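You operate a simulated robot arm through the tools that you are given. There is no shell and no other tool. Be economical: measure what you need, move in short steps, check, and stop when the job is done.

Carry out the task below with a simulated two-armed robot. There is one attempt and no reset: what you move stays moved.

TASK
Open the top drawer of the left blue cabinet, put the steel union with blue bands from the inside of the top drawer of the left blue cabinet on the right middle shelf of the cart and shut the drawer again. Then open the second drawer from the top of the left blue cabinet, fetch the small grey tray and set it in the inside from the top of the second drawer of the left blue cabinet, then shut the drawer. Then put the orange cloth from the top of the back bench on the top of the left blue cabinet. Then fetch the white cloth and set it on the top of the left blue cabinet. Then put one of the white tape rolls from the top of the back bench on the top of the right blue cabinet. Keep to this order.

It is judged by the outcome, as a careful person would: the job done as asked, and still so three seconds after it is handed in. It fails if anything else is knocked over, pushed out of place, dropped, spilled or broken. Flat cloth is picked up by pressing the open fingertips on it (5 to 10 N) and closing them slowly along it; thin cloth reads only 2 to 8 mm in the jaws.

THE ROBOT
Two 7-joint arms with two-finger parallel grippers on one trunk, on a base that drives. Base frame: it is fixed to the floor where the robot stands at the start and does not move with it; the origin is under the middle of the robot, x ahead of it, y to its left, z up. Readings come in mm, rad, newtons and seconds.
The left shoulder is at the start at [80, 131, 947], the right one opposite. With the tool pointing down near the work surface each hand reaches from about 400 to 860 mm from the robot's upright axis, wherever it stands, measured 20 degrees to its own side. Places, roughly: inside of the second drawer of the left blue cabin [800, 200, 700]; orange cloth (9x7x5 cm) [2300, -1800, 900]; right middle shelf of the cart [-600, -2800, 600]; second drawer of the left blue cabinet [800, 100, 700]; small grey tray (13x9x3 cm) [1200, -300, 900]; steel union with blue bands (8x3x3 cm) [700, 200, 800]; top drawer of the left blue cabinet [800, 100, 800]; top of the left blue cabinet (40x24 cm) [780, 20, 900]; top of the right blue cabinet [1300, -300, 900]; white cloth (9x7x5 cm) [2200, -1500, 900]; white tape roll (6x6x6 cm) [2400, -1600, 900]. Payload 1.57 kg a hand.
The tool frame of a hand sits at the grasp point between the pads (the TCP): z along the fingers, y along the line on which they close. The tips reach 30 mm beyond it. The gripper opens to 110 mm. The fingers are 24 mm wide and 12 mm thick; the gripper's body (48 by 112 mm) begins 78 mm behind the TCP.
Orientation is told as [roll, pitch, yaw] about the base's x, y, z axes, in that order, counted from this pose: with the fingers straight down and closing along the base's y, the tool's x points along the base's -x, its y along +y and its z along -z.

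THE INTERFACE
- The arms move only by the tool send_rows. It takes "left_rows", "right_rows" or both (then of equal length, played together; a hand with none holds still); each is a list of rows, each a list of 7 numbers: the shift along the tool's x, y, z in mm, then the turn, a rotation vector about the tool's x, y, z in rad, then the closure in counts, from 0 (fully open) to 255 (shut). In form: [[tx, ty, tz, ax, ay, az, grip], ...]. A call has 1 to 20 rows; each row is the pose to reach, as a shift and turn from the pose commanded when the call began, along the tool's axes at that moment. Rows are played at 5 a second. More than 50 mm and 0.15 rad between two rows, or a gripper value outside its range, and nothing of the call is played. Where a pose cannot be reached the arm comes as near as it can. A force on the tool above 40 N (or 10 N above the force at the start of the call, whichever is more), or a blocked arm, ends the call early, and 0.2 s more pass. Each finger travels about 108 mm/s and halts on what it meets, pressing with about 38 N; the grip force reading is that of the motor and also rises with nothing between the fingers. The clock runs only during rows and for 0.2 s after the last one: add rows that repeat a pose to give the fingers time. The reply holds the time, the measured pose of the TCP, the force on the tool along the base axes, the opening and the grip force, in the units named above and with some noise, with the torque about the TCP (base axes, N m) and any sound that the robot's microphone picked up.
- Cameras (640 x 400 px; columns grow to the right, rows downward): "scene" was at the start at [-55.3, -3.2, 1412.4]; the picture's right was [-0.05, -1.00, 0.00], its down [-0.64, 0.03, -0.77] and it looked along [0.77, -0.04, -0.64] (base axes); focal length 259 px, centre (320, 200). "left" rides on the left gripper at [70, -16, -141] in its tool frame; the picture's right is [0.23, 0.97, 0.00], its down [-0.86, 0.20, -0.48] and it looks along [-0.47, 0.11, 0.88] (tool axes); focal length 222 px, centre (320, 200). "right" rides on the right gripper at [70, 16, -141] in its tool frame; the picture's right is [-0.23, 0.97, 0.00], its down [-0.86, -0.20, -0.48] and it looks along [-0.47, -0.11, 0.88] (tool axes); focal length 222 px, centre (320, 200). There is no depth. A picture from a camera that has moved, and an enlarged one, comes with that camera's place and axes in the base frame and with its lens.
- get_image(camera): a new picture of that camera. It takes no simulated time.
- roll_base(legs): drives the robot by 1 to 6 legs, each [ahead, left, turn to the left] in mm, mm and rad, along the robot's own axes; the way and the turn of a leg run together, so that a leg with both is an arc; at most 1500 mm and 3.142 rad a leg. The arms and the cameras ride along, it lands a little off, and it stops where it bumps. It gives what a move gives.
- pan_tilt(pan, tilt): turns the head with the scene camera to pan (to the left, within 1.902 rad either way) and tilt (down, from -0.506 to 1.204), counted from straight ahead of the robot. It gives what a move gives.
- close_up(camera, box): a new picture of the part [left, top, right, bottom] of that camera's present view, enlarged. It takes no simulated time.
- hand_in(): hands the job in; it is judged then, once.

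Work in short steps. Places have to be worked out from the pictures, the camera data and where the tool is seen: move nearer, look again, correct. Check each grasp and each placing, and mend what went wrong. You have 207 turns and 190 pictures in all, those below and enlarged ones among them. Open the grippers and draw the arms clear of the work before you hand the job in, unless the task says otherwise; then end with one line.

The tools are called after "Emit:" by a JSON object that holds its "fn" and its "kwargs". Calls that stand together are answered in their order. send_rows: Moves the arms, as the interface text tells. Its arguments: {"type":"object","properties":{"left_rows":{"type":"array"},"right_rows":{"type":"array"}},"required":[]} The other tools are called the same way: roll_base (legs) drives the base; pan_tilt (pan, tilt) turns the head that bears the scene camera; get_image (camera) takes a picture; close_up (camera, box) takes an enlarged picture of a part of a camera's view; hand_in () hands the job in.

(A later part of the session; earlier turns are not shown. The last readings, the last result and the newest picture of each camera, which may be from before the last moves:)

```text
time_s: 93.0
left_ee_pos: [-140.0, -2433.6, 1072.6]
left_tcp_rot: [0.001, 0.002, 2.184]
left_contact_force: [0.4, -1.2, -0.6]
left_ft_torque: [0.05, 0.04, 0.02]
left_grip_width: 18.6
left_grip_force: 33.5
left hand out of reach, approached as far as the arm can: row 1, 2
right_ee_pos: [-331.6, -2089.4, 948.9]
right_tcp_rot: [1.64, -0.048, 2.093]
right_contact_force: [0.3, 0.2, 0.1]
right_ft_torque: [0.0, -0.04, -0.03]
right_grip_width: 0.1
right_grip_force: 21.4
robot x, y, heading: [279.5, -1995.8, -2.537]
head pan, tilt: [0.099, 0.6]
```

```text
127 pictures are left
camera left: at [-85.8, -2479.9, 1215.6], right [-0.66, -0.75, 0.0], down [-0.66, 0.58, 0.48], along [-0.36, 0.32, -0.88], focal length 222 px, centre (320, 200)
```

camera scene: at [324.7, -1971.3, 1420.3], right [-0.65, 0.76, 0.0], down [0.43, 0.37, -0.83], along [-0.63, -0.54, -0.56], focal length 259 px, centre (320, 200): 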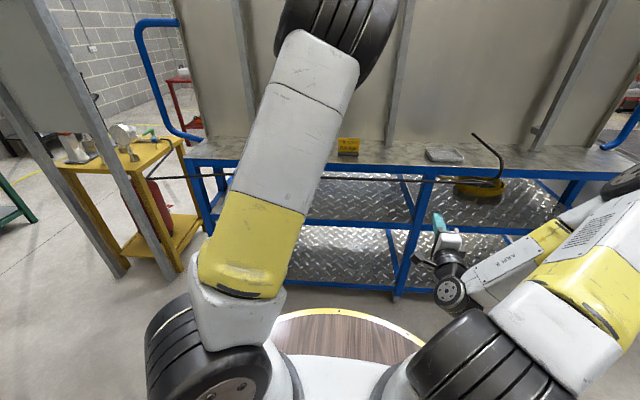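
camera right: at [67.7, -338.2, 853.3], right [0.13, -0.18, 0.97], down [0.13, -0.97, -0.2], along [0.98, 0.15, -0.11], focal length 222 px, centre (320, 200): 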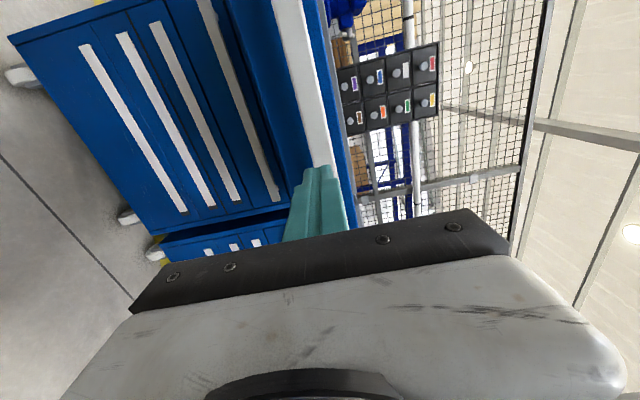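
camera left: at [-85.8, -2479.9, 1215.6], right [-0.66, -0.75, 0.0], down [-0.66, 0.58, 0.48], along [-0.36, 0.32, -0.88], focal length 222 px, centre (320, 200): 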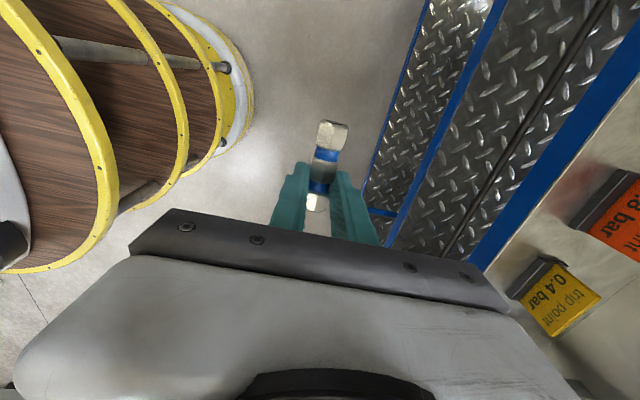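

Row limit again by a hair; I resend the right-hand move in finer steps.

Emit:
{"fn": "send_rows", "kwargs": {"right_rows": [[0, 13, 0, 0.08, 0.08, -0.08, 255], [0, 26, 0, 0.16, 0.16, -0.16, 255], [0, 39, 0, 0.24, 0.24, -0.24, 255], [0, 52, 0, 0.32, 0.32, -0.32, 255], [0, 65, 0, 0.4, 0.4, -0.4, 255], [0, 78, 0, 0.48, 0.48, -0.48, 255], [0, 91, 0, 0.56, 0.56, -0.56, 255], [0, 104, 0, 0.64, 0.64, -0.64, 255], [0, 117, 0, 0.72, 0.72, -0.72, 200], [0, 130, 0, 0.8, 0.8, -0.8, 150], [0, 143, 0, 0.88, 0.88, -0.88, 100], [0, 156, 0, 0.96, 0.96, -0.96, 50], [0, 169, 0, 1.04, 1.04, -1.04, 0], [0, 182, 0, 1.12, 1.12, -1.12, 0], [0, 190, 0, 1.17, 1.17, -1.17, 0], [0, 195, 0, 1.209, 1.209, -1.209, 0]]}}

Emit:
{"fn": "roll_base", "kwargs": {"legs": [[290, 0, 0]]}}

Emit:
{"fn": "get_image", "kwargs": {"camera": "scene"}}

Emit:
{"fn": "get_image", "kwargs": {"camera": "left"}}

```text
time_s: 96.4
left_ee_pos: [-139.0, -2433.0, 1072.7]
left_tcp_rot: [0.004, 0.002, 2.184]
left_contact_force: [0.0, 0.7, 0.0]
left_ft_torque: [0.0, -0.02, -0.02]
left_grip_width: 19.2
left_grip_force: 33.3
right_ee_pos: [-315.0, -2090.1, 1142.0]
right_tcp_rot: [-0.05, -0.067, -2.616]
right_contact_force: [-0.3, 0.6, -0.2]
right_ft_torque: [-0.02, 0.0, 0.01]
right_grip_width: 109.8
right_grip_force: 0.1
right hand out of reach, approached as far as the arm can: row 1, 2, 3
robot x, y, heading: [277.4, -1995.8, -2.536]
head pan, tilt: [0.099, 0.6]
```

```text
time_s: 98.4
left_ee_pos: [-378.3, -2600.0, 1071.7]
left_tcp_rot: [0.005, 0.002, 2.187]
left_contact_force: [0.6, 0.1, -0.6]
left_ft_torque: [0.04, 0.02, 0.01]
left_grip_width: 19.0
left_grip_force: 33.2
right_ee_pos: [-552.7, -2256.6, 1142.5]
right_tcp_rot: [-0.048, -0.069, -2.614]
right_contact_force: [-0.3, -0.7, -0.1]
right_ft_torque: [-0.02, -0.02, -0.01]
right_grip_width: 109.9
right_grip_force: 0.0
robot x, y, heading: [40.7, -2164.3, -2.53]
head pan, tilt: [0.099, 0.6]
```

```text
126 pictures are left
camera scene: at [86.3, -2136.7, 1420.3], right [-0.65, 0.76, 0.0], down [0.43, 0.37, -0.82], along [-0.63, -0.54, -0.57], focal length 259 px, centre (320, 200)
```

scene: 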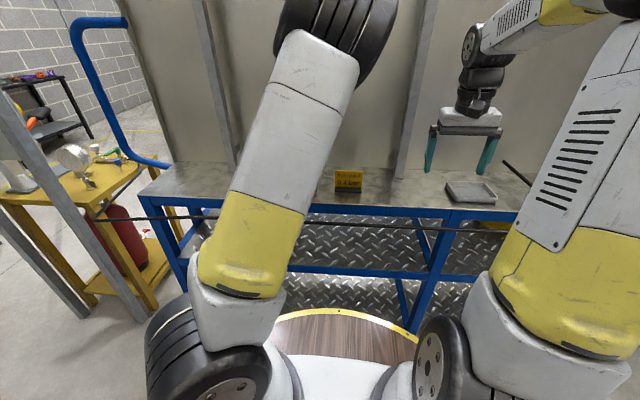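

```text
125 pictures are left
camera left: at [-322.9, -2646.2, 1215.6], right [-0.66, -0.75, 0.0], down [-0.66, 0.58, 0.48], along [-0.36, 0.31, -0.88], focal length 222 px, centre (320, 200)
```

left: 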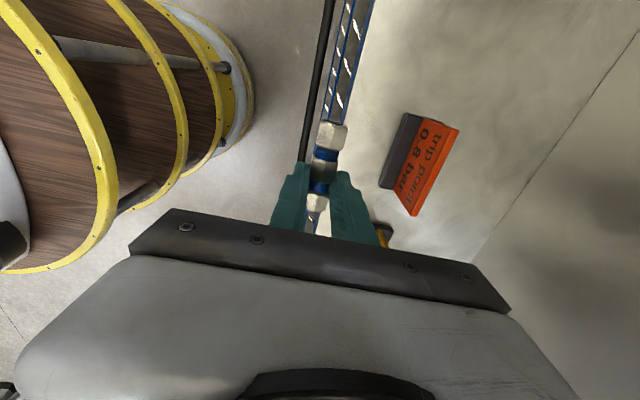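

From this view the cart top edge is 630 mm ahead, its surface about z ≈ 945, the rod just in front and lower. I move the union over a free spot left of the orange tag and look.

Emit:
{"fn": "send_rows", "kwargs": {"left_rows": [[30, 26, 0, 0, 0, 0, 255], [60, 52, 0, 0, 0, 0, 255], [90, 78, 0, 0, 0, 0, 255], [120, 104, 0, 0, 0, 0, 255], [150, 130, 0, 0, 0, 0, 255], [150, 130, 30, 0, 0, 0, 255], [150, 130, 50, 0, 0, 0, 255], [150, 130, 50, 0, 0, 0, 255]]}}

Emit:
{"fn": "get_image", "kwargs": {"camera": "left"}}

Emit:
{"fn": "get_image", "kwargs": {"camera": "scene"}}

```text
time_s: 100.2
left_ee_pos: [-379.5, -2630.1, 1072.5]
left_tcp_rot: [0.004, 0.002, 2.187]
left_contact_force: [-0.4, -0.7, 0.0]
left_ft_torque: [0.01, 0.02, 0.0]
left_grip_width: 18.7
left_grip_force: 33.0
left hand out of reach, approached as far as the arm can: row 1, 2, 3, 4, 5, 6, 7, 8
right_ee_pos: [-553.1, -2257.8, 1142.4]
right_tcp_rot: [-0.049, -0.068, -2.615]
right_contact_force: [0.2, 0.5, -0.4]
right_ft_torque: [-0.03, -0.02, 0.0]
right_grip_width: 110.1
right_grip_force: 0.0
robot x, y, heading: [41.1, -2161.2, -2.537]
head pan, tilt: [0.099, 0.6]
```

```text
124 pictures are left
camera left: at [-326.6, -2675.5, 1216.1], right [-0.66, -0.75, 0.0], down [-0.66, 0.58, 0.48], along [-0.36, 0.31, -0.88], focal length 222 px, centre (320, 200)
```

left: 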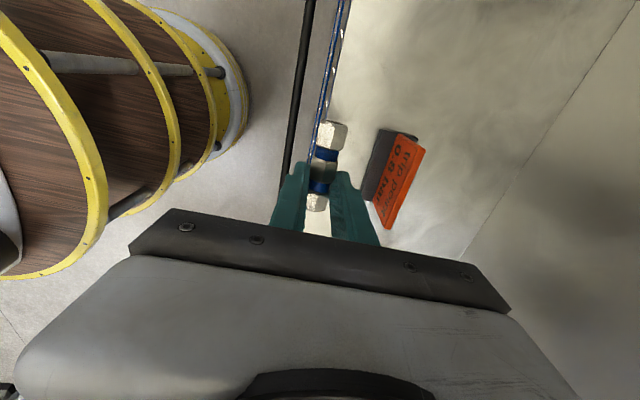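

```text
123 pictures are left
camera scene: at [86.2, -2136.8, 1420.3], right [-0.65, 0.76, 0.0], down [0.43, 0.37, -0.82], along [-0.63, -0.54, -0.57], focal length 259 px, centre (320, 200)
```

scene: 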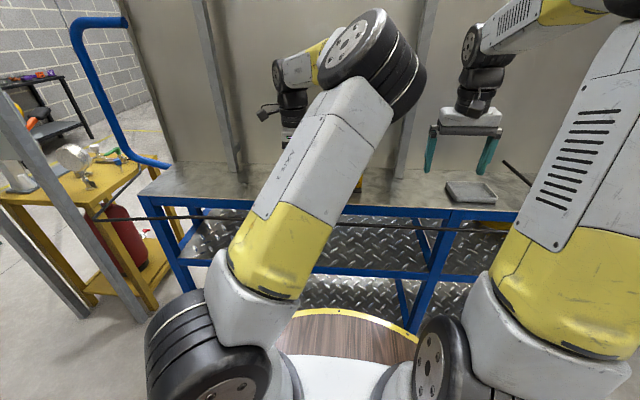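

This wrist roll is at its limit. I use ±45° instead: rotate the hand to +45°, place the union, later regrip at −45° (90° apart).

Emit:
{"fn": "send_rows", "kwargs": {"left_rows": [[0, 0, 0, 0, 0, -0.14, 255], [0, 0, 0, 0, 0, -0.28, 255], [0, 0, 0, 0, 0, -0.42, 255], [0, 0, 0, 0, 0, -0.56, 255], [0, 0, 0, 0, 0, -0.7, 255], [10, 10, 0, 0, 0, -0.785, 255], [35, 34, 0, 0, 0, -0.785, 255], [65, 62, 0, 0, 0, -0.785, 255], [95, 90, 0, 0, 0, -0.785, 255], [123, 118, 0, 0, 0, -0.785, 255], [123, 118, 30, 0, 0, -0.785, 255], [123, 118, 50, 0, 0, -0.785, 255], [123, 118, 50, 0, 0, -0.785, 255]]}}

Emit:
{"fn": "get_image", "kwargs": {"camera": "left"}}

Emit:
{"fn": "get_image", "kwargs": {"camera": "scene"}}

```text
time_s: 103.0
left_ee_pos: [-383.4, -2628.2, 1046.2]
left_tcp_rot: [0.003, -0.001, 2.973]
left_contact_force: [-0.6, 0.0, -0.4]
left_ft_torque: [0.02, -0.04, 0.0]
left_grip_width: 18.9
left_grip_force: 32.8
left hand out of reach, approached as far as the arm can: row 6, 7, 8, 9, 10, 11, 12, 13
right_ee_pos: [-552.6, -2258.1, 1142.9]
right_tcp_rot: [-0.049, -0.069, -2.617]
right_contact_force: [0.5, -0.4, 0.4]
right_ft_torque: [0.01, 0.0, 0.02]
right_grip_width: 109.9
right_grip_force: 0.1
robot x, y, heading: [42.1, -2161.4, -2.534]
head pan, tilt: [0.099, 0.6]
```

```text
122 pictures are left
camera left: at [-311.0, -2621.3, 1189.4], right [0.06, -1.0, 0.0], down [-0.88, -0.05, 0.48], along [-0.48, -0.03, -0.88], focal length 222 px, centre (320, 200)
```

left: 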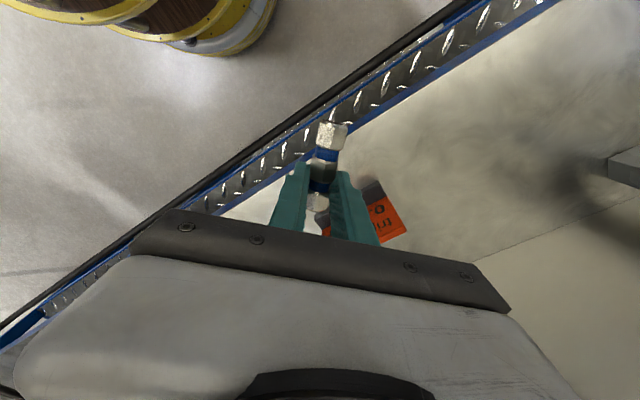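

```text
121 pictures are left
camera scene: at [86.1, -2136.8, 1420.3], right [-0.65, 0.76, 0.0], down [0.43, 0.37, -0.82], along [-0.63, -0.54, -0.57], focal length 259 px, centre (320, 200)
```

scene: 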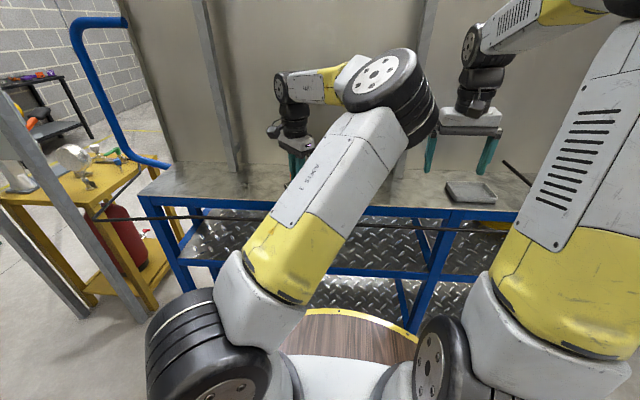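

The elbow is still folded inward. I unwind fully to the neutral yaw at the earlier comfortable pose to restore the elbow.

Emit:
{"fn": "send_rows", "kwargs": {"left_rows": [[0, 0, -20, 0, 0, -0.14, 255], [5, 5, -40, 0, 0, -0.28, 255], [10, 10, -60, 0, 0, -0.42, 255], [15, 15, -80, 0, 0, -0.56, 255], [20, 20, -95, 0, 0, -0.7, 255], [40, 30, -95, 0, 0, -0.785, 255], [60, 45, -95, 0, 0, -0.785, 255], [60, 45, -95, 0, 0, -0.785, 255]]}}

Emit:
{"fn": "get_image", "kwargs": {"camera": "scene"}}

```text
time_s: 104.8
left_ee_pos: [-360.0, -2643.7, 1152.1]
left_tcp_rot: [0.004, -0.01, -2.53]
left_contact_force: [1.3, 0.2, 0.2]
left_ft_torque: [0.0, 0.02, 0.01]
left_grip_width: 18.8
left_grip_force: 32.7
left hand out of reach, approached as far as the arm can: row 3, 4, 5, 6, 7, 8
right_ee_pos: [-553.5, -2256.9, 1142.8]
right_tcp_rot: [-0.048, -0.067, -2.615]
right_contact_force: [-0.2, 0.3, -0.7]
right_ft_torque: [0.0, 0.02, 0.0]
right_grip_width: 110.1
right_grip_force: 0.0
robot x, y, heading: [40.6, -2158.3, -2.533]
head pan, tilt: [0.099, 0.6]
```

```text
120 pictures are left
camera scene: at [86.2, -2136.7, 1420.3], right [-0.65, 0.76, 0.0], down [0.43, 0.37, -0.82], along [-0.63, -0.54, -0.57], focal length 259 px, centre (320, 200)
```

scene: 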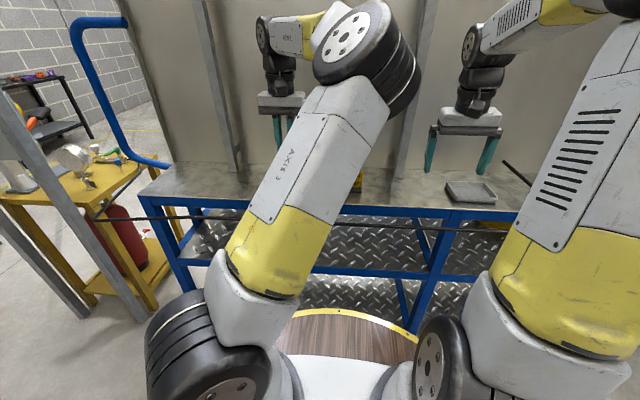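

I try to coax the elbow out by swinging the hand to the left side. First I back away from the cart for room.

Emit:
{"fn": "roll_base", "kwargs": {"legs": [[-400, 0, 0]]}}

Emit:
{"fn": "send_rows", "kwargs": {"left_rows": [[15, 35, 0, 0, 0, -0.08, 255], [30, 70, 0, 0, 0, -0.16, 255], [45, 105, 0, 0, 0, -0.24, 255], [60, 140, 0, 0, 0, -0.32, 255], [75, 175, 0, 0, 0, -0.4, 255], [90, 210, 0, 0, 0, -0.48, 255], [105, 245, 0, 0, 0, -0.56, 255], [120, 280, 0, 0, 0, -0.64, 255], [120, 280, 0, 0, 0, -0.64, 255]]}}

Emit:
{"fn": "get_image", "kwargs": {"camera": "scene"}}

```text
time_s: 107.3
left_ee_pos: [-34.3, -2417.4, 1153.0]
left_tcp_rot: [0.003, -0.008, -2.529]
left_contact_force: [0.0, 0.9, -1.2]
left_ft_torque: [0.02, 0.02, 0.0]
left_grip_width: 19.0
left_grip_force: 33.3
right_ee_pos: [-227.3, -2032.2, 1141.2]
right_tcp_rot: [-0.049, -0.067, -2.614]
right_contact_force: [0.0, 0.6, -0.2]
right_ft_torque: [-0.04, 0.0, 0.01]
right_grip_width: 109.9
right_grip_force: 0.1
robot x, y, heading: [362.8, -1936.2, -2.538]
head pan, tilt: [0.099, 0.6]
```

```text
time_s: 109.5
left_ee_pos: [359.0, -2604.3, 1136.9]
left_tcp_rot: [0.033, 0.021, -1.611]
left_contact_force: [1.3, -0.6, -1.3]
left_ft_torque: [0.0, 0.13, -0.02]
left_grip_width: 18.8
left_grip_force: 32.9
left hand out of reach, approached as far as the arm can: row 1, 2, 3, 4, 5, 6, 7, 8
right_ee_pos: [-228.1, -2031.2, 1145.1]
right_tcp_rot: [-0.049, -0.071, -2.618]
right_contact_force: [1.5, -0.5, 1.9]
right_ft_torque: [0.04, 0.08, 0.04]
right_grip_width: 109.8
right_grip_force: 0.2
robot x, y, heading: [365.8, -1934.9, -2.537]
head pan, tilt: [0.099, 0.6]
stopped in row 9 (left hand): the arm was blocked; the commanded pose is now the measured one
```

```text
119 pictures are left
camera scene: at [412.5, -1909.7, 1420.3], right [-0.65, 0.76, 0.0], down [0.43, 0.37, -0.83], along [-0.63, -0.54, -0.56], focal length 259 px, centre (320, 200)
```

scene: 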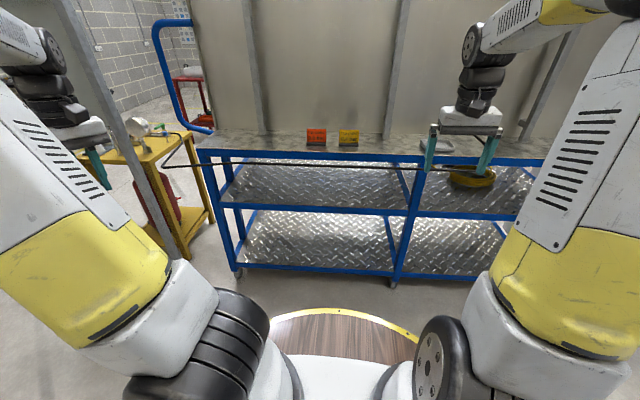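

The elbow is back outside. I bring the hand to the neutral forward pose.

Emit:
{"fn": "send_rows", "kwargs": {"left_rows": [[19, -36, 0, 0, 0, 0.1, 255], [38, -72, 0, 0, 0, 0.2, 255], [57, -108, 0, 0, 0, 0.3, 255], [75, -143, 0, 0, 0, 0.4, 255], [94, -179, 0, 0, 0, 0.5, 255], [113, -215, 0, 0, 0, 0.6, 255], [132, -250, 0, 0, 0, 0.7, 255], [150, -286, 0, 0, 0, 0.8, 255], [169, -322, 0, 0, 0, 0.9, 255], [188, -358, 0, 0, 0, 0.926, 255]]}}

Emit:
{"fn": "get_image", "kwargs": {"camera": "scene"}}

Emit:
{"fn": "get_image", "kwargs": {"camera": "left"}}

```text
time_s: 111.7
left_ee_pos: [7.5, -2401.7, 1128.2]
left_tcp_rot: [0.001, 0.039, -2.538]
left_contact_force: [0.3, -1.4, 0.5]
left_ft_torque: [0.07, 0.04, -0.03]
left_grip_width: 18.7
left_grip_force: 32.9
right_ee_pos: [-227.4, -2030.5, 1143.7]
right_tcp_rot: [-0.049, -0.07, -2.615]
right_contact_force: [0.4, -0.2, 0.1]
right_ft_torque: [0.0, 0.01, -0.02]
right_grip_width: 110.1
right_grip_force: 0.0
robot x, y, heading: [365.1, -1936.8, -2.531]
head pan, tilt: [0.099, 0.6]
```

```text
118 pictures are left
camera scene: at [411.4, -1910.3, 1420.3], right [-0.65, 0.76, 0.0], down [0.43, 0.37, -0.83], along [-0.63, -0.54, -0.56], focal length 259 px, centre (320, 200)
```

scene: 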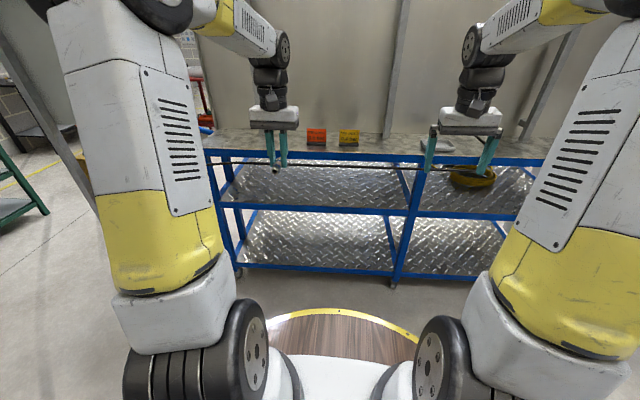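

```text
117 pictures are left
camera left: at [51.6, -2350.8, 1274.2], right [0.74, -0.67, 0.01], down [-0.61, -0.66, 0.45], along [-0.29, -0.34, -0.9], focal length 222 px, centre (320, 200)
```

left: 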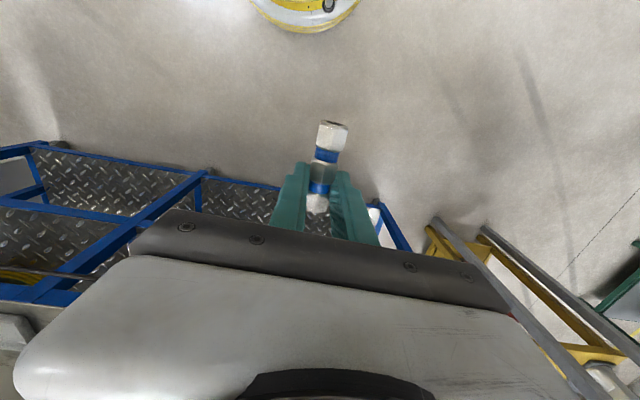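

Good posture. I drive up to the cart again and carry the union to a clear spot on its top, hand yawed −0.7.

Emit:
{"fn": "roll_base", "kwargs": {"legs": [[390, 0, 0]]}}

Emit:
{"fn": "send_rows", "kwargs": {"left_rows": [[-25, 13, 0, 0, 0, 0.1, 255], [-50, 26, 0, -0.005, 0.01, 0.2, 255], [-75, 40, 10, -0.01, 0.015, 0.3, 255], [-100, 53, 30, -0.015, 0.02, 0.4, 255], [-125, 67, 50, -0.02, 0.03, 0.5, 255], [-150, 80, 70, -0.022, 0.032, 0.6, 255], [-176, 94, 90, -0.022, 0.032, 0.7, 255], [-176, 94, 98, -0.022, 0.032, 0.7, 255]]}}

Emit:
{"fn": "get_image", "kwargs": {"camera": "left"}}

Emit:
{"fn": "get_image", "kwargs": {"camera": "scene"}}

```text
time_s: 114.2
left_ee_pos: [-311.5, -2626.0, 1128.5]
left_tcp_rot: [0.001, 0.039, -2.536]
left_contact_force: [-0.3, -0.3, -1.2]
left_ft_torque: [-0.04, 0.02, -0.02]
left_grip_width: 18.7
left_grip_force: 33.1
right_ee_pos: [-549.0, -2254.2, 1142.2]
right_tcp_rot: [-0.048, -0.067, -2.616]
right_contact_force: [-0.3, 0.6, 0.2]
right_ft_torque: [-0.01, -0.01, 0.02]
right_grip_width: 110.0
right_grip_force: 0.1
robot x, y, heading: [45.8, -2156.8, -2.537]
head pan, tilt: [0.099, 0.6]
```

```text
time_s: 116.0
left_ee_pos: [-399.4, -2801.4, 1024.2]
left_tcp_rot: [-0.014, 0.067, 3.045]
left_contact_force: [0.2, -0.3, -0.3]
left_ft_torque: [-0.01, 0.01, -0.02]
left_grip_width: 19.0
left_grip_force: 33.1
right_ee_pos: [-549.8, -2254.4, 1142.7]
right_tcp_rot: [-0.049, -0.069, -2.614]
right_contact_force: [0.0, -0.7, 0.1]
right_ft_torque: [0.0, 0.0, 0.0]
right_grip_width: 109.9
right_grip_force: 0.1
robot x, y, heading: [44.6, -2162.1, -2.53]
head pan, tilt: [0.099, 0.6]
```

```text
116 pictures are left
camera left: at [-338.0, -2791.9, 1171.7], right [0.13, -0.99, 0.0], down [-0.9, -0.12, 0.42], along [-0.41, -0.06, -0.91], focal length 222 px, centre (320, 200)
```

left: 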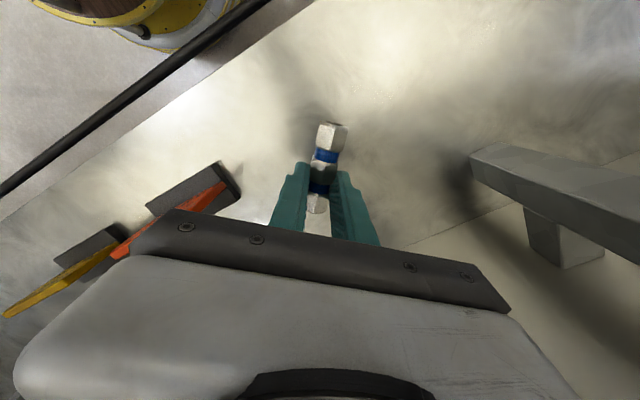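

```text
115 pictures are left
camera scene: at [90.6, -2133.2, 1420.3], right [-0.65, 0.76, 0.0], down [0.43, 0.37, -0.82], along [-0.63, -0.54, -0.57], focal length 259 px, centre (320, 200)
```

scene: 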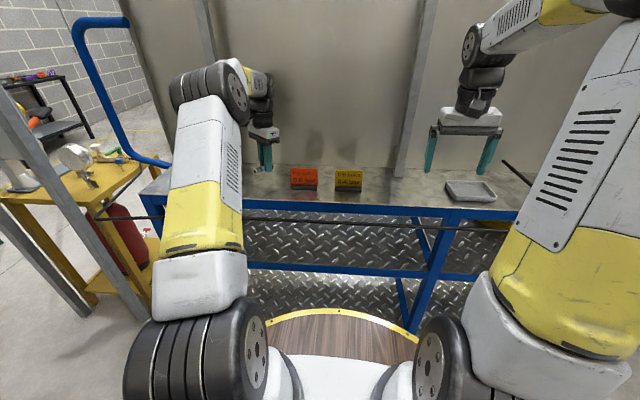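

Clear spot on the cart top. I correct a small tilt and lower in shrinking steps until contact.

Emit:
{"fn": "send_rows", "kwargs": {"left_rows": [[0, 0, 0, -0.014, -0.067, 0, 255], [0, 0, 12, -0.014, -0.067, 0, 255], [0, 0, 24, -0.014, -0.067, 0, 255], [0, 0, 32, -0.014, -0.067, 0, 255], [0, 0, 38, -0.014, -0.067, 0, 255], [0, 0, 43, -0.014, -0.067, 0, 255], [0, 0, 47, -0.014, -0.067, 0, 255], [0, 0, 50, -0.014, -0.067, 0, 255], [0, 0, 53, -0.014, -0.067, 0, 255], [0, 0, 56, -0.014, -0.067, 0, 255], [0, 0, 59, -0.014, -0.067, 0, 255], [0, 0, 62, -0.014, -0.067, 0, 255], [0, 0, 65, -0.014, -0.067, 0, 255]]}}

Emit:
{"fn": "close_up", "kwargs": {"camera": "scene", "box": [200, 110, 360, 210]}}

```text
time_s: 117.8
left_ee_pos: [-397.8, -2802.6, 980.2]
left_tcp_rot: [0.008, -0.008, 3.047]
left_contact_force: [-0.7, -0.5, 6.7]
left_ft_torque: [-0.03, -0.13, 0.03]
left_grip_width: 18.8
left_grip_force: 33.3
right_ee_pos: [-548.0, -2254.2, 1143.8]
right_tcp_rot: [-0.049, -0.067, -2.615]
right_contact_force: [0.3, 0.4, -0.2]
right_ft_torque: [-0.02, 0.0, 0.01]
right_grip_width: 109.7
right_grip_force: 0.0
robot x, y, heading: [43.2, -2155.9, -2.534]
head pan, tilt: [0.099, 0.6]
stopped in row 9 (left hand): the force on the tool passed its limit at 44 N (the readings are from after the stop); the commanded pose is now the measured one
```

```text
4.00 times, centred on (280, 160) of scene
camera zoom: at [90.9, -2132.8, 1420.3], right [-0.65, 0.76, 0.0], down [0.43, 0.37, -0.83], along [-0.63, -0.54, -0.56], focal length 1035 px, centre (480, 360)
```

zoom: 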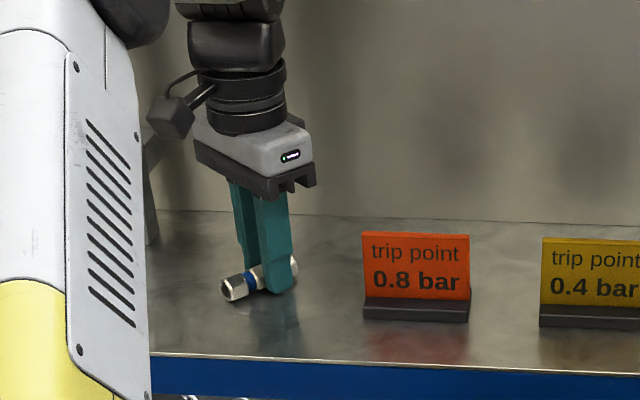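

Contact at z ≈ 980. I release gently, lift 60 mm and rotate 90° with jaws opening fully.

Emit:
{"fn": "send_rows", "kwargs": {"left_rows": [[0, 0, 0, 0, 0, 0, 200], [0, 0, 0, 0, 0, 0, 170], [0, 0, 0, 0, 0, 0, 150], [0, 0, -20, 0, 0, 0, 150], [0, 0, -45, 0, 0, 0, 150], [0, 0, -75, 0, 0, 0, 100], [0, 0, -75, 0, 0, -0.14, 0], [0, 0, -75, 0, 0, -0.28, 0], [0, 0, -75, 0, 0, -0.42, 0], [0, 0, -75, 0, 0, -0.56, 0], [0, 0, -75, 0, 0, -0.7, 0], [0, 0, -75, 0, 0, -0.84, 0], [0, 0, -75, 0, 0, -0.98, 0], [0, 0, -75, 0, 0, -1.12, 0], [0, 0, -75, 0, 0, -1.26, 0], [0, 0, -75, 0, 0, -1.4, 0], [0, 0, -75, 0, 0, -1.5, 0], [0, 0, -75, 0, 0, -1.571, 0]]}}

Emit:
{"fn": "get_image", "kwargs": {"camera": "left"}}

Emit:
{"fn": "close_up", "kwargs": {"camera": "scene", "box": [200, 110, 360, 210]}}

```text
time_s: 121.6
left_ee_pos: [-397.7, -2801.6, 1053.8]
left_tcp_rot: [-0.006, -0.005, -1.662]
left_contact_force: [0.7, 0.1, 0.1]
left_ft_torque: [0.03, -0.02, -0.01]
left_grip_width: 110.1
left_grip_force: 0.0
right_ee_pos: [-547.4, -2253.9, 1143.9]
right_tcp_rot: [-0.049, -0.069, -2.615]
right_contact_force: [1.0, 0.5, 0.5]
right_ft_torque: [0.0, 0.01, 0.0]
right_grip_width: 109.9
right_grip_force: 0.0
robot x, y, heading: [43.9, -2160.4, -2.534]
head pan, tilt: [0.099, 0.6]
```

```text
113 pictures are left
camera left: at [-405.8, -2728.6, 1196.7], right [0.99, 0.14, -0.01], down [0.12, -0.87, 0.48], along [0.06, -0.48, -0.88], focal length 222 px, centre (320, 200)
```

left: 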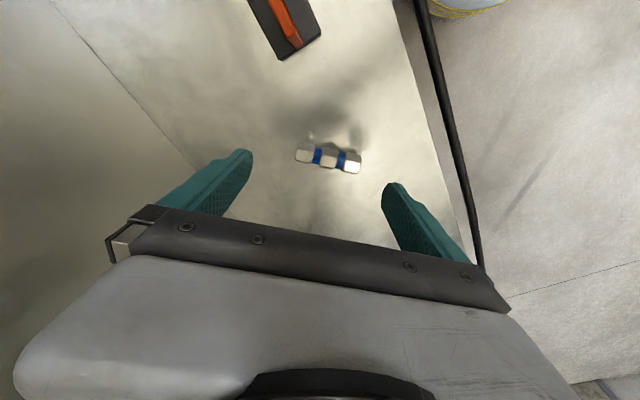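

```text
4.00 times, centred on (280, 160) of scene
camera zoom: at [90.7, -2133.2, 1420.3], right [-0.65, 0.76, 0.0], down [0.43, 0.37, -0.82], along [-0.63, -0.54, -0.57], focal length 1035 px, centre (480, 360)
```

zoom: 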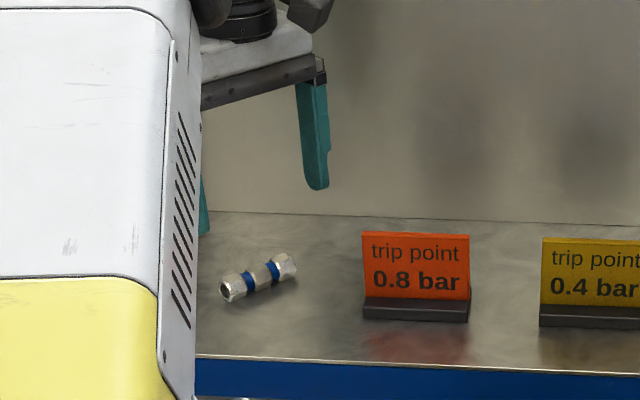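

Union lies at (-387, -2804). I align (11 mm, 0.06 rad), descend to just above the table and close on its ends.

Emit:
{"fn": "send_rows", "kwargs": {"left_rows": [[-2, 11, 0, 0, 0, -0.06, 0], [-2, 11, 30, 0, 0, -0.06, 0], [-2, 11, 55, 0, 0, -0.06, 0], [-2, 11, 65, 0, 0, -0.06, 0], [-2, 11, 70, 0, 0, -0.06, 0], [-2, 11, 71, 0, 0, -0.06, 0]]}}

Emit:
{"fn": "get_image", "kwargs": {"camera": "left"}}

```text
time_s: 123.0
left_ee_pos: [-387.3, -2806.0, 983.7]
left_tcp_rot: [-0.006, -0.005, -1.605]
left_contact_force: [-0.1, -0.6, -0.4]
left_ft_torque: [0.0, 0.01, 0.01]
left_grip_width: 110.0
left_grip_force: 0.0
right_ee_pos: [-548.6, -2254.7, 1142.7]
right_tcp_rot: [-0.049, -0.068, -2.615]
right_contact_force: [0.2, -0.2, 1.0]
right_ft_torque: [-0.01, 0.02, 0.01]
right_grip_width: 110.1
right_grip_force: 0.0
robot x, y, heading: [47.2, -2159.4, -2.532]
head pan, tilt: [0.099, 0.6]
```

```text
111 pictures are left
camera left: at [-399.1, -2733.2, 1125.6], right [0.98, 0.19, -0.01], down [0.17, -0.86, 0.48], along [0.09, -0.47, -0.88], focal length 222 px, centre (320, 200)
```

left: 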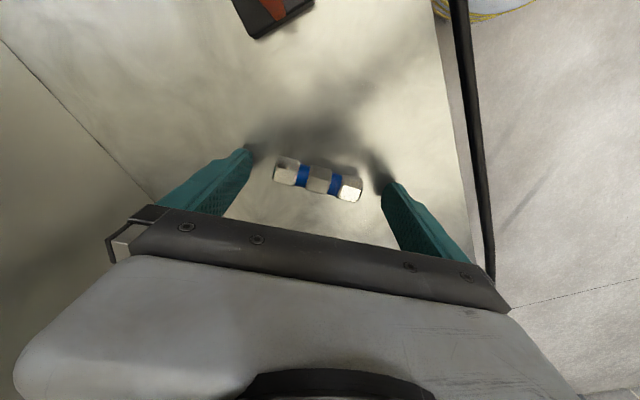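

Aligned. I close slowly onto the ends.

Emit:
{"fn": "send_rows", "kwargs": {"left_rows": [[0, 0, 2, 0, 0, 0, 25], [0, 0, 2, 0, 0, 0, 45], [0, 0, 2, 0, 0, 0, 60], [0, 0, 2, 0, 0, 0, 75], [0, 0, 2, 0, 0, 0, 95], [0, 0, 2, 0, 0, 0, 130], [0, 0, 2, 0, 0, 0, 180], [0, 0, 2, 0, 0, 0, 255], [0, 0, 2, 0, 0, 0, 255]]}}

Emit:
{"fn": "get_image", "kwargs": {"camera": "left"}}

```text
time_s: 125.0
left_ee_pos: [-385.0, -2805.1, 981.6]
left_tcp_rot: [-0.004, -0.004, -1.604]
left_contact_force: [0.3, -0.5, -0.4]
left_ft_torque: [0.01, -0.02, 0.0]
left_grip_width: 69.4
left_grip_force: 37.9
right_ee_pos: [-547.8, -2255.9, 1142.9]
right_tcp_rot: [-0.048, -0.068, -2.615]
right_contact_force: [-0.4, -0.6, -0.9]
right_ft_torque: [0.0, -0.01, -0.01]
right_grip_width: 110.0
right_grip_force: 0.1
robot x, y, heading: [47.5, -2159.2, -2.533]
head pan, tilt: [0.099, 0.6]
```

```text
110 pictures are left
camera left: at [-399.2, -2733.1, 1123.6], right [0.98, 0.19, -0.01], down [0.17, -0.86, 0.48], along [0.09, -0.47, -0.88], focal length 222 px, centre (320, 200)
```

left: 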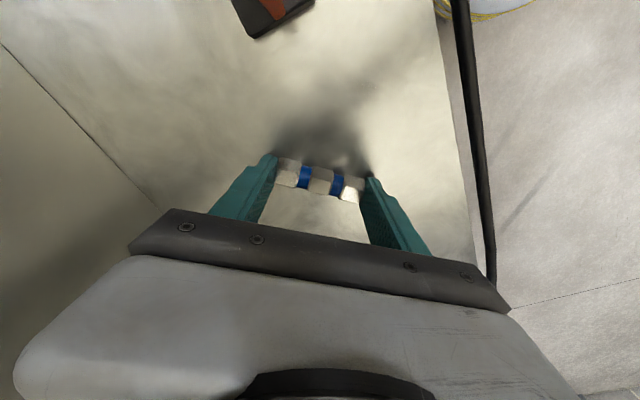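

Held lengthwise (69 mm). I lift, yaw back to straight ahead, then back off from the cart.

Emit:
{"fn": "send_rows", "kwargs": {"left_rows": [[0, 0, -25, 0, 0, 0, 255], [0, 0, -60, 0, 0, 0, 255], [0, 0, -100, 0, 0, 0.1, 255], [0, 0, -130, 0, 0, 0.24, 255], [0, 0, -130, 0, 0, 0.38, 255], [0, 0, -130, 0, 0, 0.52, 255], [0, 0, -130, 0, 0, 0.66, 255], [0, 0, -130, 0, 0, 0.8, 255], [0, 0, -130, 0, 0, 0.929, 255]]}}

Emit:
{"fn": "roll_base", "kwargs": {"legs": [[-380, 0, 0]]}}

Emit:
{"fn": "get_image", "kwargs": {"camera": "left"}}

```text
time_s: 127.0
left_ee_pos: [-386.4, -2804.2, 1110.7]
left_tcp_rot: [0.003, -0.009, -2.536]
left_contact_force: [0.1, -0.5, -1.0]
left_ft_torque: [-0.01, 0.0, 0.01]
left_grip_width: 69.3
left_grip_force: 38.0
right_ee_pos: [-548.5, -2255.7, 1143.9]
right_tcp_rot: [-0.05, -0.068, -2.614]
right_contact_force: [-0.1, -0.6, 0.3]
right_ft_torque: [0.02, 0.03, -0.01]
right_grip_width: 110.1
right_grip_force: 0.1
robot x, y, heading: [47.2, -2154.7, -2.537]
head pan, tilt: [0.099, 0.6]
```

```text
time_s: 129.4
left_ee_pos: [-72.0, -2586.0, 1111.3]
left_tcp_rot: [0.001, -0.008, -2.533]
left_contact_force: [0.5, 0.1, -0.7]
left_ft_torque: [0.01, -0.02, -0.02]
left_grip_width: 69.0
left_grip_force: 38.1
right_ee_pos: [-237.9, -2039.0, 1143.6]
right_tcp_rot: [-0.049, -0.068, -2.61]
right_contact_force: [-0.2, 0.5, 0.0]
right_ft_torque: [0.0, -0.04, -0.03]
right_grip_width: 110.0
right_grip_force: 0.1
robot x, y, heading: [356.6, -1939.2, -2.531]
head pan, tilt: [0.099, 0.6]
```

```text
109 pictures are left
camera left: at [-23.0, -2532.2, 1253.0], right [0.74, -0.67, 0.0], down [-0.58, -0.65, 0.49], along [-0.32, -0.36, -0.87], focal length 222 px, centre (320, 200)
```

left: 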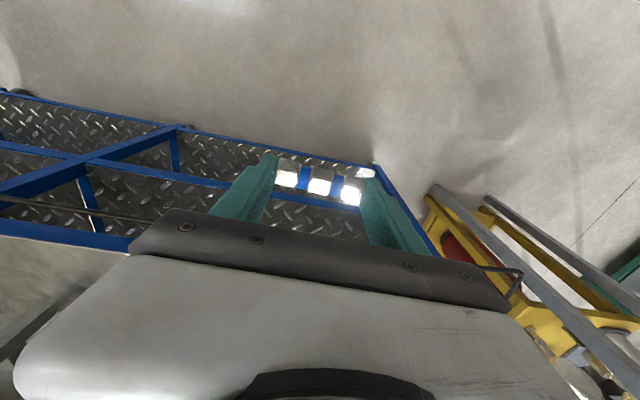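

Secure. I now pitch the hand up 50° (pointing 40° below horizontal) and lower it to z ≈ 720.

Emit:
{"fn": "send_rows", "kwargs": {"left_rows": [[7, -3.5, 39, 0, -0.0873, 0, 255], [14, -7, 78, 0, -0.1746, 0, 255], [21, -10.5, 117, 0, -0.262, 0, 255], [28, -14, 156, 0, -0.349, 0, 255], [35, -17.5, 195, 0, -0.4365, 0, 255], [42, -21, 234, 0, -0.524, 0, 255], [49, -24.5, 273, 0, -0.611, 0, 255], [56, -28, 312, 0, -0.698, 0, 255], [63, -31.5, 351, 0, -0.786, 0, 255], [70, -35, 390, 0, -0.873, 0, 255]]}}

Emit:
{"fn": "get_image", "kwargs": {"camera": "scene"}}

Emit:
{"fn": "get_image", "kwargs": {"camera": "left"}}

```text
time_s: 131.6
left_ee_pos: [-36.6, -2520.3, 720.1]
left_tcp_rot: [0.002, -0.883, -2.531]
left_contact_force: [-0.4, 0.6, -1.1]
left_ft_torque: [-0.01, -0.03, 0.0]
left_grip_width: 68.9
left_grip_force: 37.8
right_ee_pos: [-236.0, -2038.2, 1143.3]
right_tcp_rot: [-0.049, -0.067, -2.611]
right_contact_force: [0.4, 0.0, 0.0]
right_ft_torque: [-0.04, 0.03, 0.0]
right_grip_width: 109.8
right_grip_force: 0.0
robot x, y, heading: [354.0, -1939.8, -2.528]
head pan, tilt: [0.099, 0.6]
```

```text
108 pictures are left
camera scene: at [402.4, -1914.4, 1420.3], right [-0.65, 0.76, 0.0], down [0.43, 0.37, -0.83], along [-0.62, -0.54, -0.56], focal length 259 px, centre (320, 200)
```

scene: 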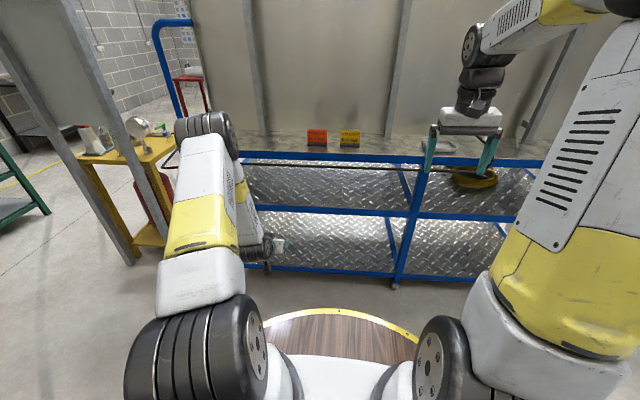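

```text
107 pictures are left
camera left: at [80.1, -2418.1, 757.8], right [0.68, -0.71, -0.17], down [-0.03, -0.26, 0.96], along [-0.73, -0.65, -0.2], focal length 222 px, centre (320, 200)
```

left: 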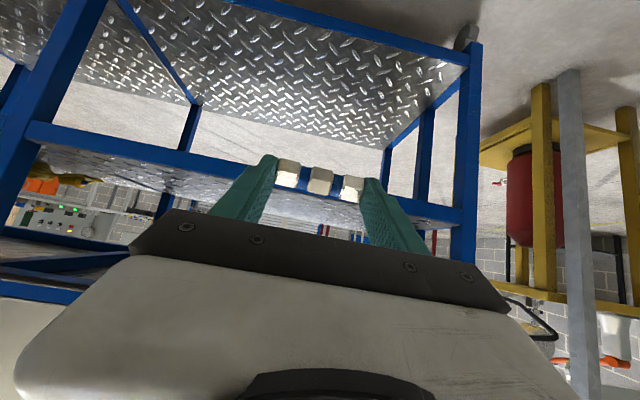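

The union is held level. I flatten the hand a bit more (30° below horizontal, for clearance under the rod), then drive in 320 mm.

Emit:
{"fn": "send_rows", "kwargs": {"left_rows": [[0, 0, 0, 0, -0.085, 0, 255], [0, 0, -10, 0, -0.165, 0, 255], [0, 0, -10, 0, -0.165, 0, 255]]}}

Emit:
{"fn": "roll_base", "kwargs": {"legs": [[310, 0, 0]]}}

Emit:
{"fn": "get_image", "kwargs": {"camera": "scene"}}

Emit:
{"fn": "get_image", "kwargs": {"camera": "left"}}

```text
time_s: 132.4
left_ee_pos: [-30.2, -2517.0, 727.1]
left_tcp_rot: [0.005, -1.047, -2.53]
left_contact_force: [-0.3, 0.8, 0.4]
left_ft_torque: [0.03, -0.04, -0.03]
left_grip_width: 69.1
left_grip_force: 38.2
right_ee_pos: [-236.6, -2038.5, 1142.9]
right_tcp_rot: [-0.048, -0.067, -2.612]
right_contact_force: [-1.0, -0.5, 1.5]
right_ft_torque: [-0.01, -0.02, -0.01]
right_grip_width: 109.9
right_grip_force: 0.0
robot x, y, heading: [355.7, -1942.0, -2.529]
head pan, tilt: [0.099, 0.6]
```

```text
time_s: 134.5
left_ee_pos: [-283.7, -2696.3, 725.6]
left_tcp_rot: [0.004, -1.046, -2.532]
left_contact_force: [-0.5, 0.0, -0.4]
left_ft_torque: [0.0, 0.01, -0.01]
left_grip_width: 69.1
left_grip_force: 38.0
right_ee_pos: [-490.1, -2218.6, 1142.9]
right_tcp_rot: [-0.049, -0.067, -2.611]
right_contact_force: [-0.5, 0.4, 0.1]
right_ft_torque: [0.03, -0.01, -0.04]
right_grip_width: 110.1
right_grip_force: 0.1
robot x, y, heading: [100.3, -2116.2, -2.528]
head pan, tilt: [0.099, 0.6]
```

```text
106 pictures are left
camera scene: at [147.7, -2093.7, 1420.3], right [-0.65, 0.76, 0.0], down [0.43, 0.37, -0.82], along [-0.62, -0.54, -0.57], focal length 259 px, centre (320, 200)
```

scene: 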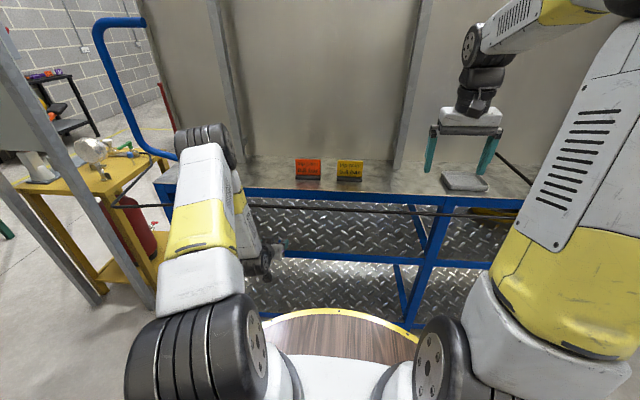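

```text
105 pictures are left
camera left: at [-165.1, -2591.0, 738.8], right [0.65, -0.73, -0.2], down [0.1, -0.17, 0.98], along [-0.75, -0.66, -0.04], focal length 222 px, centre (320, 200)
```

left: 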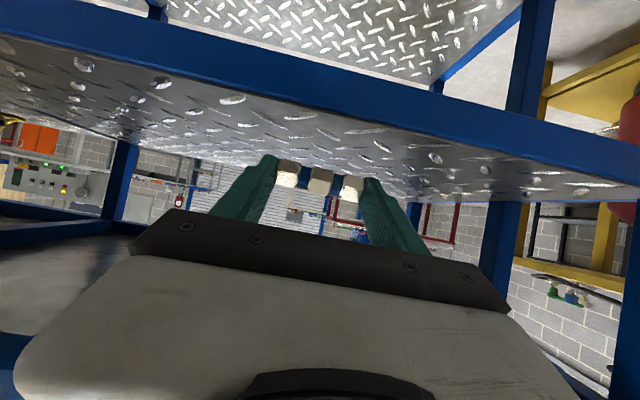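

The shelf edge is ~50 mm ahead and its surface at about z ≈ 652. I slide the hand in 112 mm, then lower in small steps to contact.

Emit:
{"fn": "send_rows", "kwargs": {"left_rows": [[-14, 0, 24, 0, 0, 0, 255], [-28, 0, 48, 0, 0, 0, 255], [-42, 0, 73, 0, 0, 0, 255], [-56, 0, 97, 0, 0, 0, 255], [-43, 0, 104.5, 0, 0, 0, 255], [-30, 0, 112, 0, 0, 0, 255], [-26, 0, 114.5, 0, 0, 0, 255], [-23, 0, 116, 0, 0, 0, 255], [-20, 0, 118, 0, 0, 0, 255], [-17.5, 0, 119.5, 0, 0, 0, 255], [-15, 0, 121, 0, 0, 0, 255], [-12.5, 0, 122, 0, 0, 0, 255], [-10, 0, 123.5, 0, 0, 0, 255]]}}

Emit:
{"fn": "get_image", "kwargs": {"camera": "left"}}

Emit:
{"fn": "get_image", "kwargs": {"camera": "scene"}}

```text
time_s: 137.3
left_ee_pos: [-377.4, -2759.9, 675.2]
left_tcp_rot: [0.003, -1.05, -2.532]
left_contact_force: [4.2, 0.8, 9.4]
left_ft_torque: [0.25, 0.29, -0.12]
left_grip_width: 69.1
left_grip_force: 37.8
right_ee_pos: [-490.4, -2217.2, 1143.3]
right_tcp_rot: [-0.049, -0.068, -2.611]
right_contact_force: [-0.5, -0.5, 0.0]
right_ft_torque: [0.0, 0.04, -0.01]
right_grip_width: 110.1
right_grip_force: 0.0
robot x, y, heading: [95.4, -2116.4, -2.529]
head pan, tilt: [0.099, 0.6]
```

```text
104 pictures are left
camera left: at [-257.1, -2655.8, 686.7], right [0.65, -0.73, -0.2], down [0.11, -0.17, 0.98], along [-0.75, -0.66, -0.03], focal length 222 px, centre (320, 200)
```

left: 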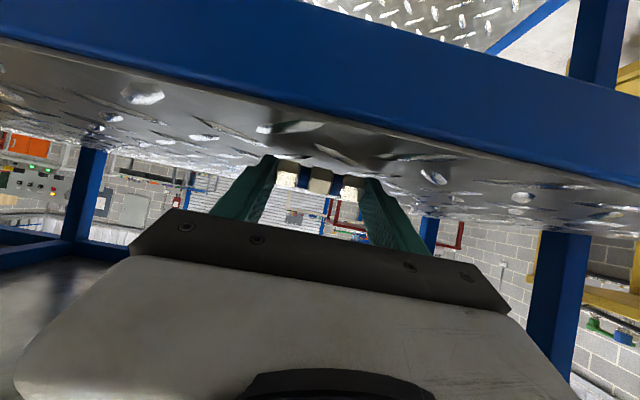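

```text
103 pictures are left
camera scene: at [148.0, -2093.4, 1420.3], right [-0.65, 0.76, 0.0], down [0.43, 0.37, -0.83], along [-0.62, -0.54, -0.56], focal length 259 px, centre (320, 200)
```

scene: 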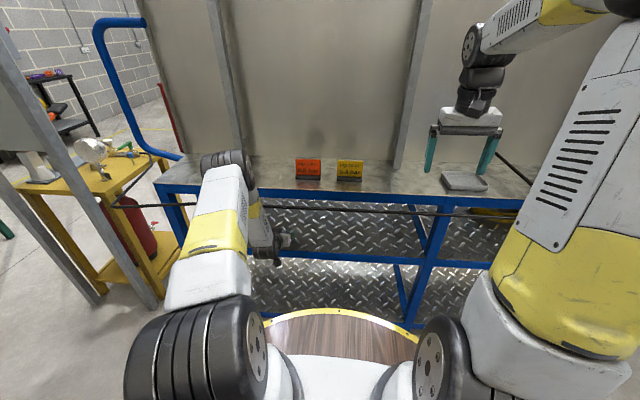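

Light contact (≈10 N) with the shelf, union ~75 mm inside. I open slowly, then draw straight back.

Emit:
{"fn": "send_rows", "kwargs": {"left_rows": [[0, 0, 0, 0, 0, 0, 80], [0, 0, 0, 0, 0, 0, 60], [0, 0, 0, 0, 0, 0, 40], [0, 0, 0, 0, 0, 0, 20], [0, 0, 0, 0, 0, 0, 0], [0, 0, -2, 0, 0, 0, 0], [-3, 0, -10, 0, 0, 0, 0], [-8, 0, -25, 0, 0, 0, 0], [-20, 0, -50, 0, 0, 0, 0], [-30, 0, -85, 0, 0, 0, 0]]}}

Emit:
{"fn": "get_image", "kwargs": {"camera": "left"}}

```text
time_s: 139.5
left_ee_pos: [-329.0, -2726.4, 742.2]
left_tcp_rot: [0.002, -1.044, -2.532]
left_contact_force: [0.4, 0.5, 0.4]
left_ft_torque: [0.02, -0.02, 0.0]
left_grip_width: 110.0
left_grip_force: 0.0
right_ee_pos: [-490.7, -2217.0, 1142.7]
right_tcp_rot: [-0.049, -0.067, -2.611]
right_contact_force: [0.1, -1.2, -0.9]
right_ft_torque: [0.03, -0.02, 0.03]
right_grip_width: 110.1
right_grip_force: 0.1
robot x, y, heading: [99.4, -2117.4, -2.528]
head pan, tilt: [0.099, 0.6]
```

```text
102 pictures are left
camera left: at [-208.9, -2621.1, 754.6], right [0.65, -0.73, -0.2], down [0.1, -0.17, 0.98], along [-0.75, -0.66, -0.04], focal length 222 px, centre (320, 200)
```

left: 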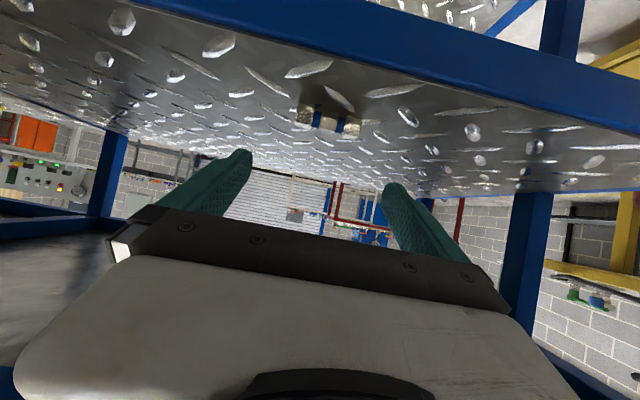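

The union rests on the shelf. I back out, then return the left hand to a neutral high pose and turn around.

Emit:
{"fn": "roll_base", "kwargs": {"legs": [[-350, 0, 0]]}}

Emit:
{"fn": "send_rows", "kwargs": {"left_rows": [[-30, 0, -15, 0, 0.1, 0, 0], [-60, 0, -30, 0, 0.2, 0, 0], [-95, 0, -45, 0, 0.3, 0, 0], [-130, 0, -60, 0, 0.4, 0, 0], [-165, 0, -80, 0, 0.5, 0, 0], [-200, 0, -100, 0, 0.6, 0, 0], [-235, 0, -120, 0, 0.7, 0, 0], [-270, 0, -140, 0, 0.8, 0, 0], [-300, 0, -160, 0, 0.9, 0, 0], [-330, 0, -180, 0, 1.0, 0, 0], [-345, 0, -200, 0, 1.046, 0, 0]]}}

Emit:
{"fn": "roll_base", "kwargs": {"legs": [[0, 0, 3.14]]}}

Emit:
{"fn": "pan_tilt", "kwargs": {"pan": 0.0, "tilt": 0.6}}

Emit:
{"fn": "get_image", "kwargs": {"camera": "scene"}}

```text
time_s: 141.8
left_ee_pos: [-42.4, -2526.0, 742.0]
left_tcp_rot: [0.005, -1.045, -2.531]
left_contact_force: [0.3, 0.6, -0.3]
left_ft_torque: [0.0, 0.02, -0.02]
left_grip_width: 110.1
left_grip_force: 0.1
right_ee_pos: [-205.9, -2018.8, 1143.0]
right_tcp_rot: [-0.047, -0.068, -2.608]
right_contact_force: [0.7, -0.5, 0.7]
right_ft_torque: [-0.02, 0.04, -0.02]
right_grip_width: 110.1
right_grip_force: 0.0
robot x, y, heading: [386.1, -1913.4, -2.531]
head pan, tilt: [0.099, 0.6]
```

```text
time_s: 144.2
left_ee_pos: [-43.1, -2525.9, 1142.1]
left_tcp_rot: [0.0, 0.001, -2.53]
left_contact_force: [0.1, -0.4, 0.2]
left_ft_torque: [0.01, -0.01, 0.04]
left_grip_width: 110.2
left_grip_force: 0.1
right_ee_pos: [-206.6, -2018.2, 1143.4]
right_tcp_rot: [-0.049, -0.069, -2.609]
right_contact_force: [0.4, 0.4, -0.1]
right_ft_torque: [0.02, -0.02, 0.01]
right_grip_width: 110.1
right_grip_force: 0.0
robot x, y, heading: [384.9, -1917.2, -2.523]
head pan, tilt: [0.099, 0.6]
```

```text
time_s: 151.9
left_ee_pos: [805.1, -1302.7, 1142.0]
left_tcp_rot: [0.001, 0.0, 0.629]
left_contact_force: [0.2, 0.8, 0.7]
left_ft_torque: [-0.01, -0.01, 0.01]
left_grip_width: 109.9
left_grip_force: 0.1
right_ee_pos: [975.3, -1808.4, 1143.1]
right_tcp_rot: [-0.049, -0.068, 0.547]
right_contact_force: [-0.5, 0.1, -0.3]
right_ft_torque: [-0.03, 0.0, 0.01]
right_grip_width: 109.7
right_grip_force: 0.1
robot x, y, heading: [386.3, -1916.3, 0.631]
head pan, tilt: [0.099, 0.6]
```

```text
time_s: 152.6
left_ee_pos: [804.9, -1302.9, 1141.4]
left_tcp_rot: [0.001, -0.001, 0.627]
left_contact_force: [0.1, -0.9, 0.5]
left_ft_torque: [0.01, -0.02, 0.01]
left_grip_width: 110.0
left_grip_force: 0.0
right_ee_pos: [974.7, -1807.3, 1143.5]
right_tcp_rot: [-0.05, -0.068, 0.545]
right_contact_force: [-0.1, 0.0, 0.4]
right_ft_torque: [0.01, -0.03, 0.02]
right_grip_width: 110.4
right_grip_force: 0.1
robot x, y, heading: [384.6, -1920.2, 0.63]
head pan, tilt: [0.0, 0.6]
```

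```text
101 pictures are left
camera scene: at [343.1, -1946.0, 1420.3], right [0.59, -0.81, 0.0], down [-0.46, -0.33, -0.82], along [0.67, 0.49, -0.57], focal length 259 px, centre (320, 200)
```

scene: 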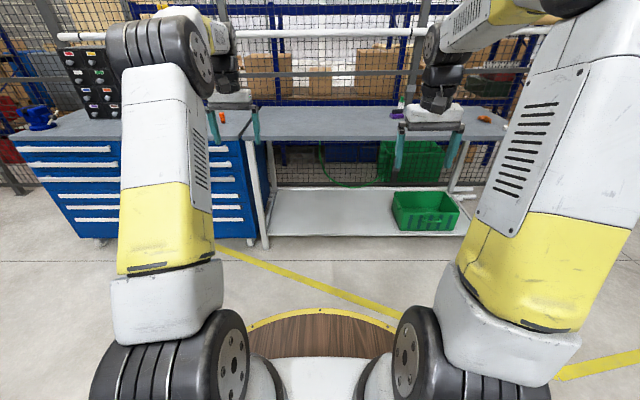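

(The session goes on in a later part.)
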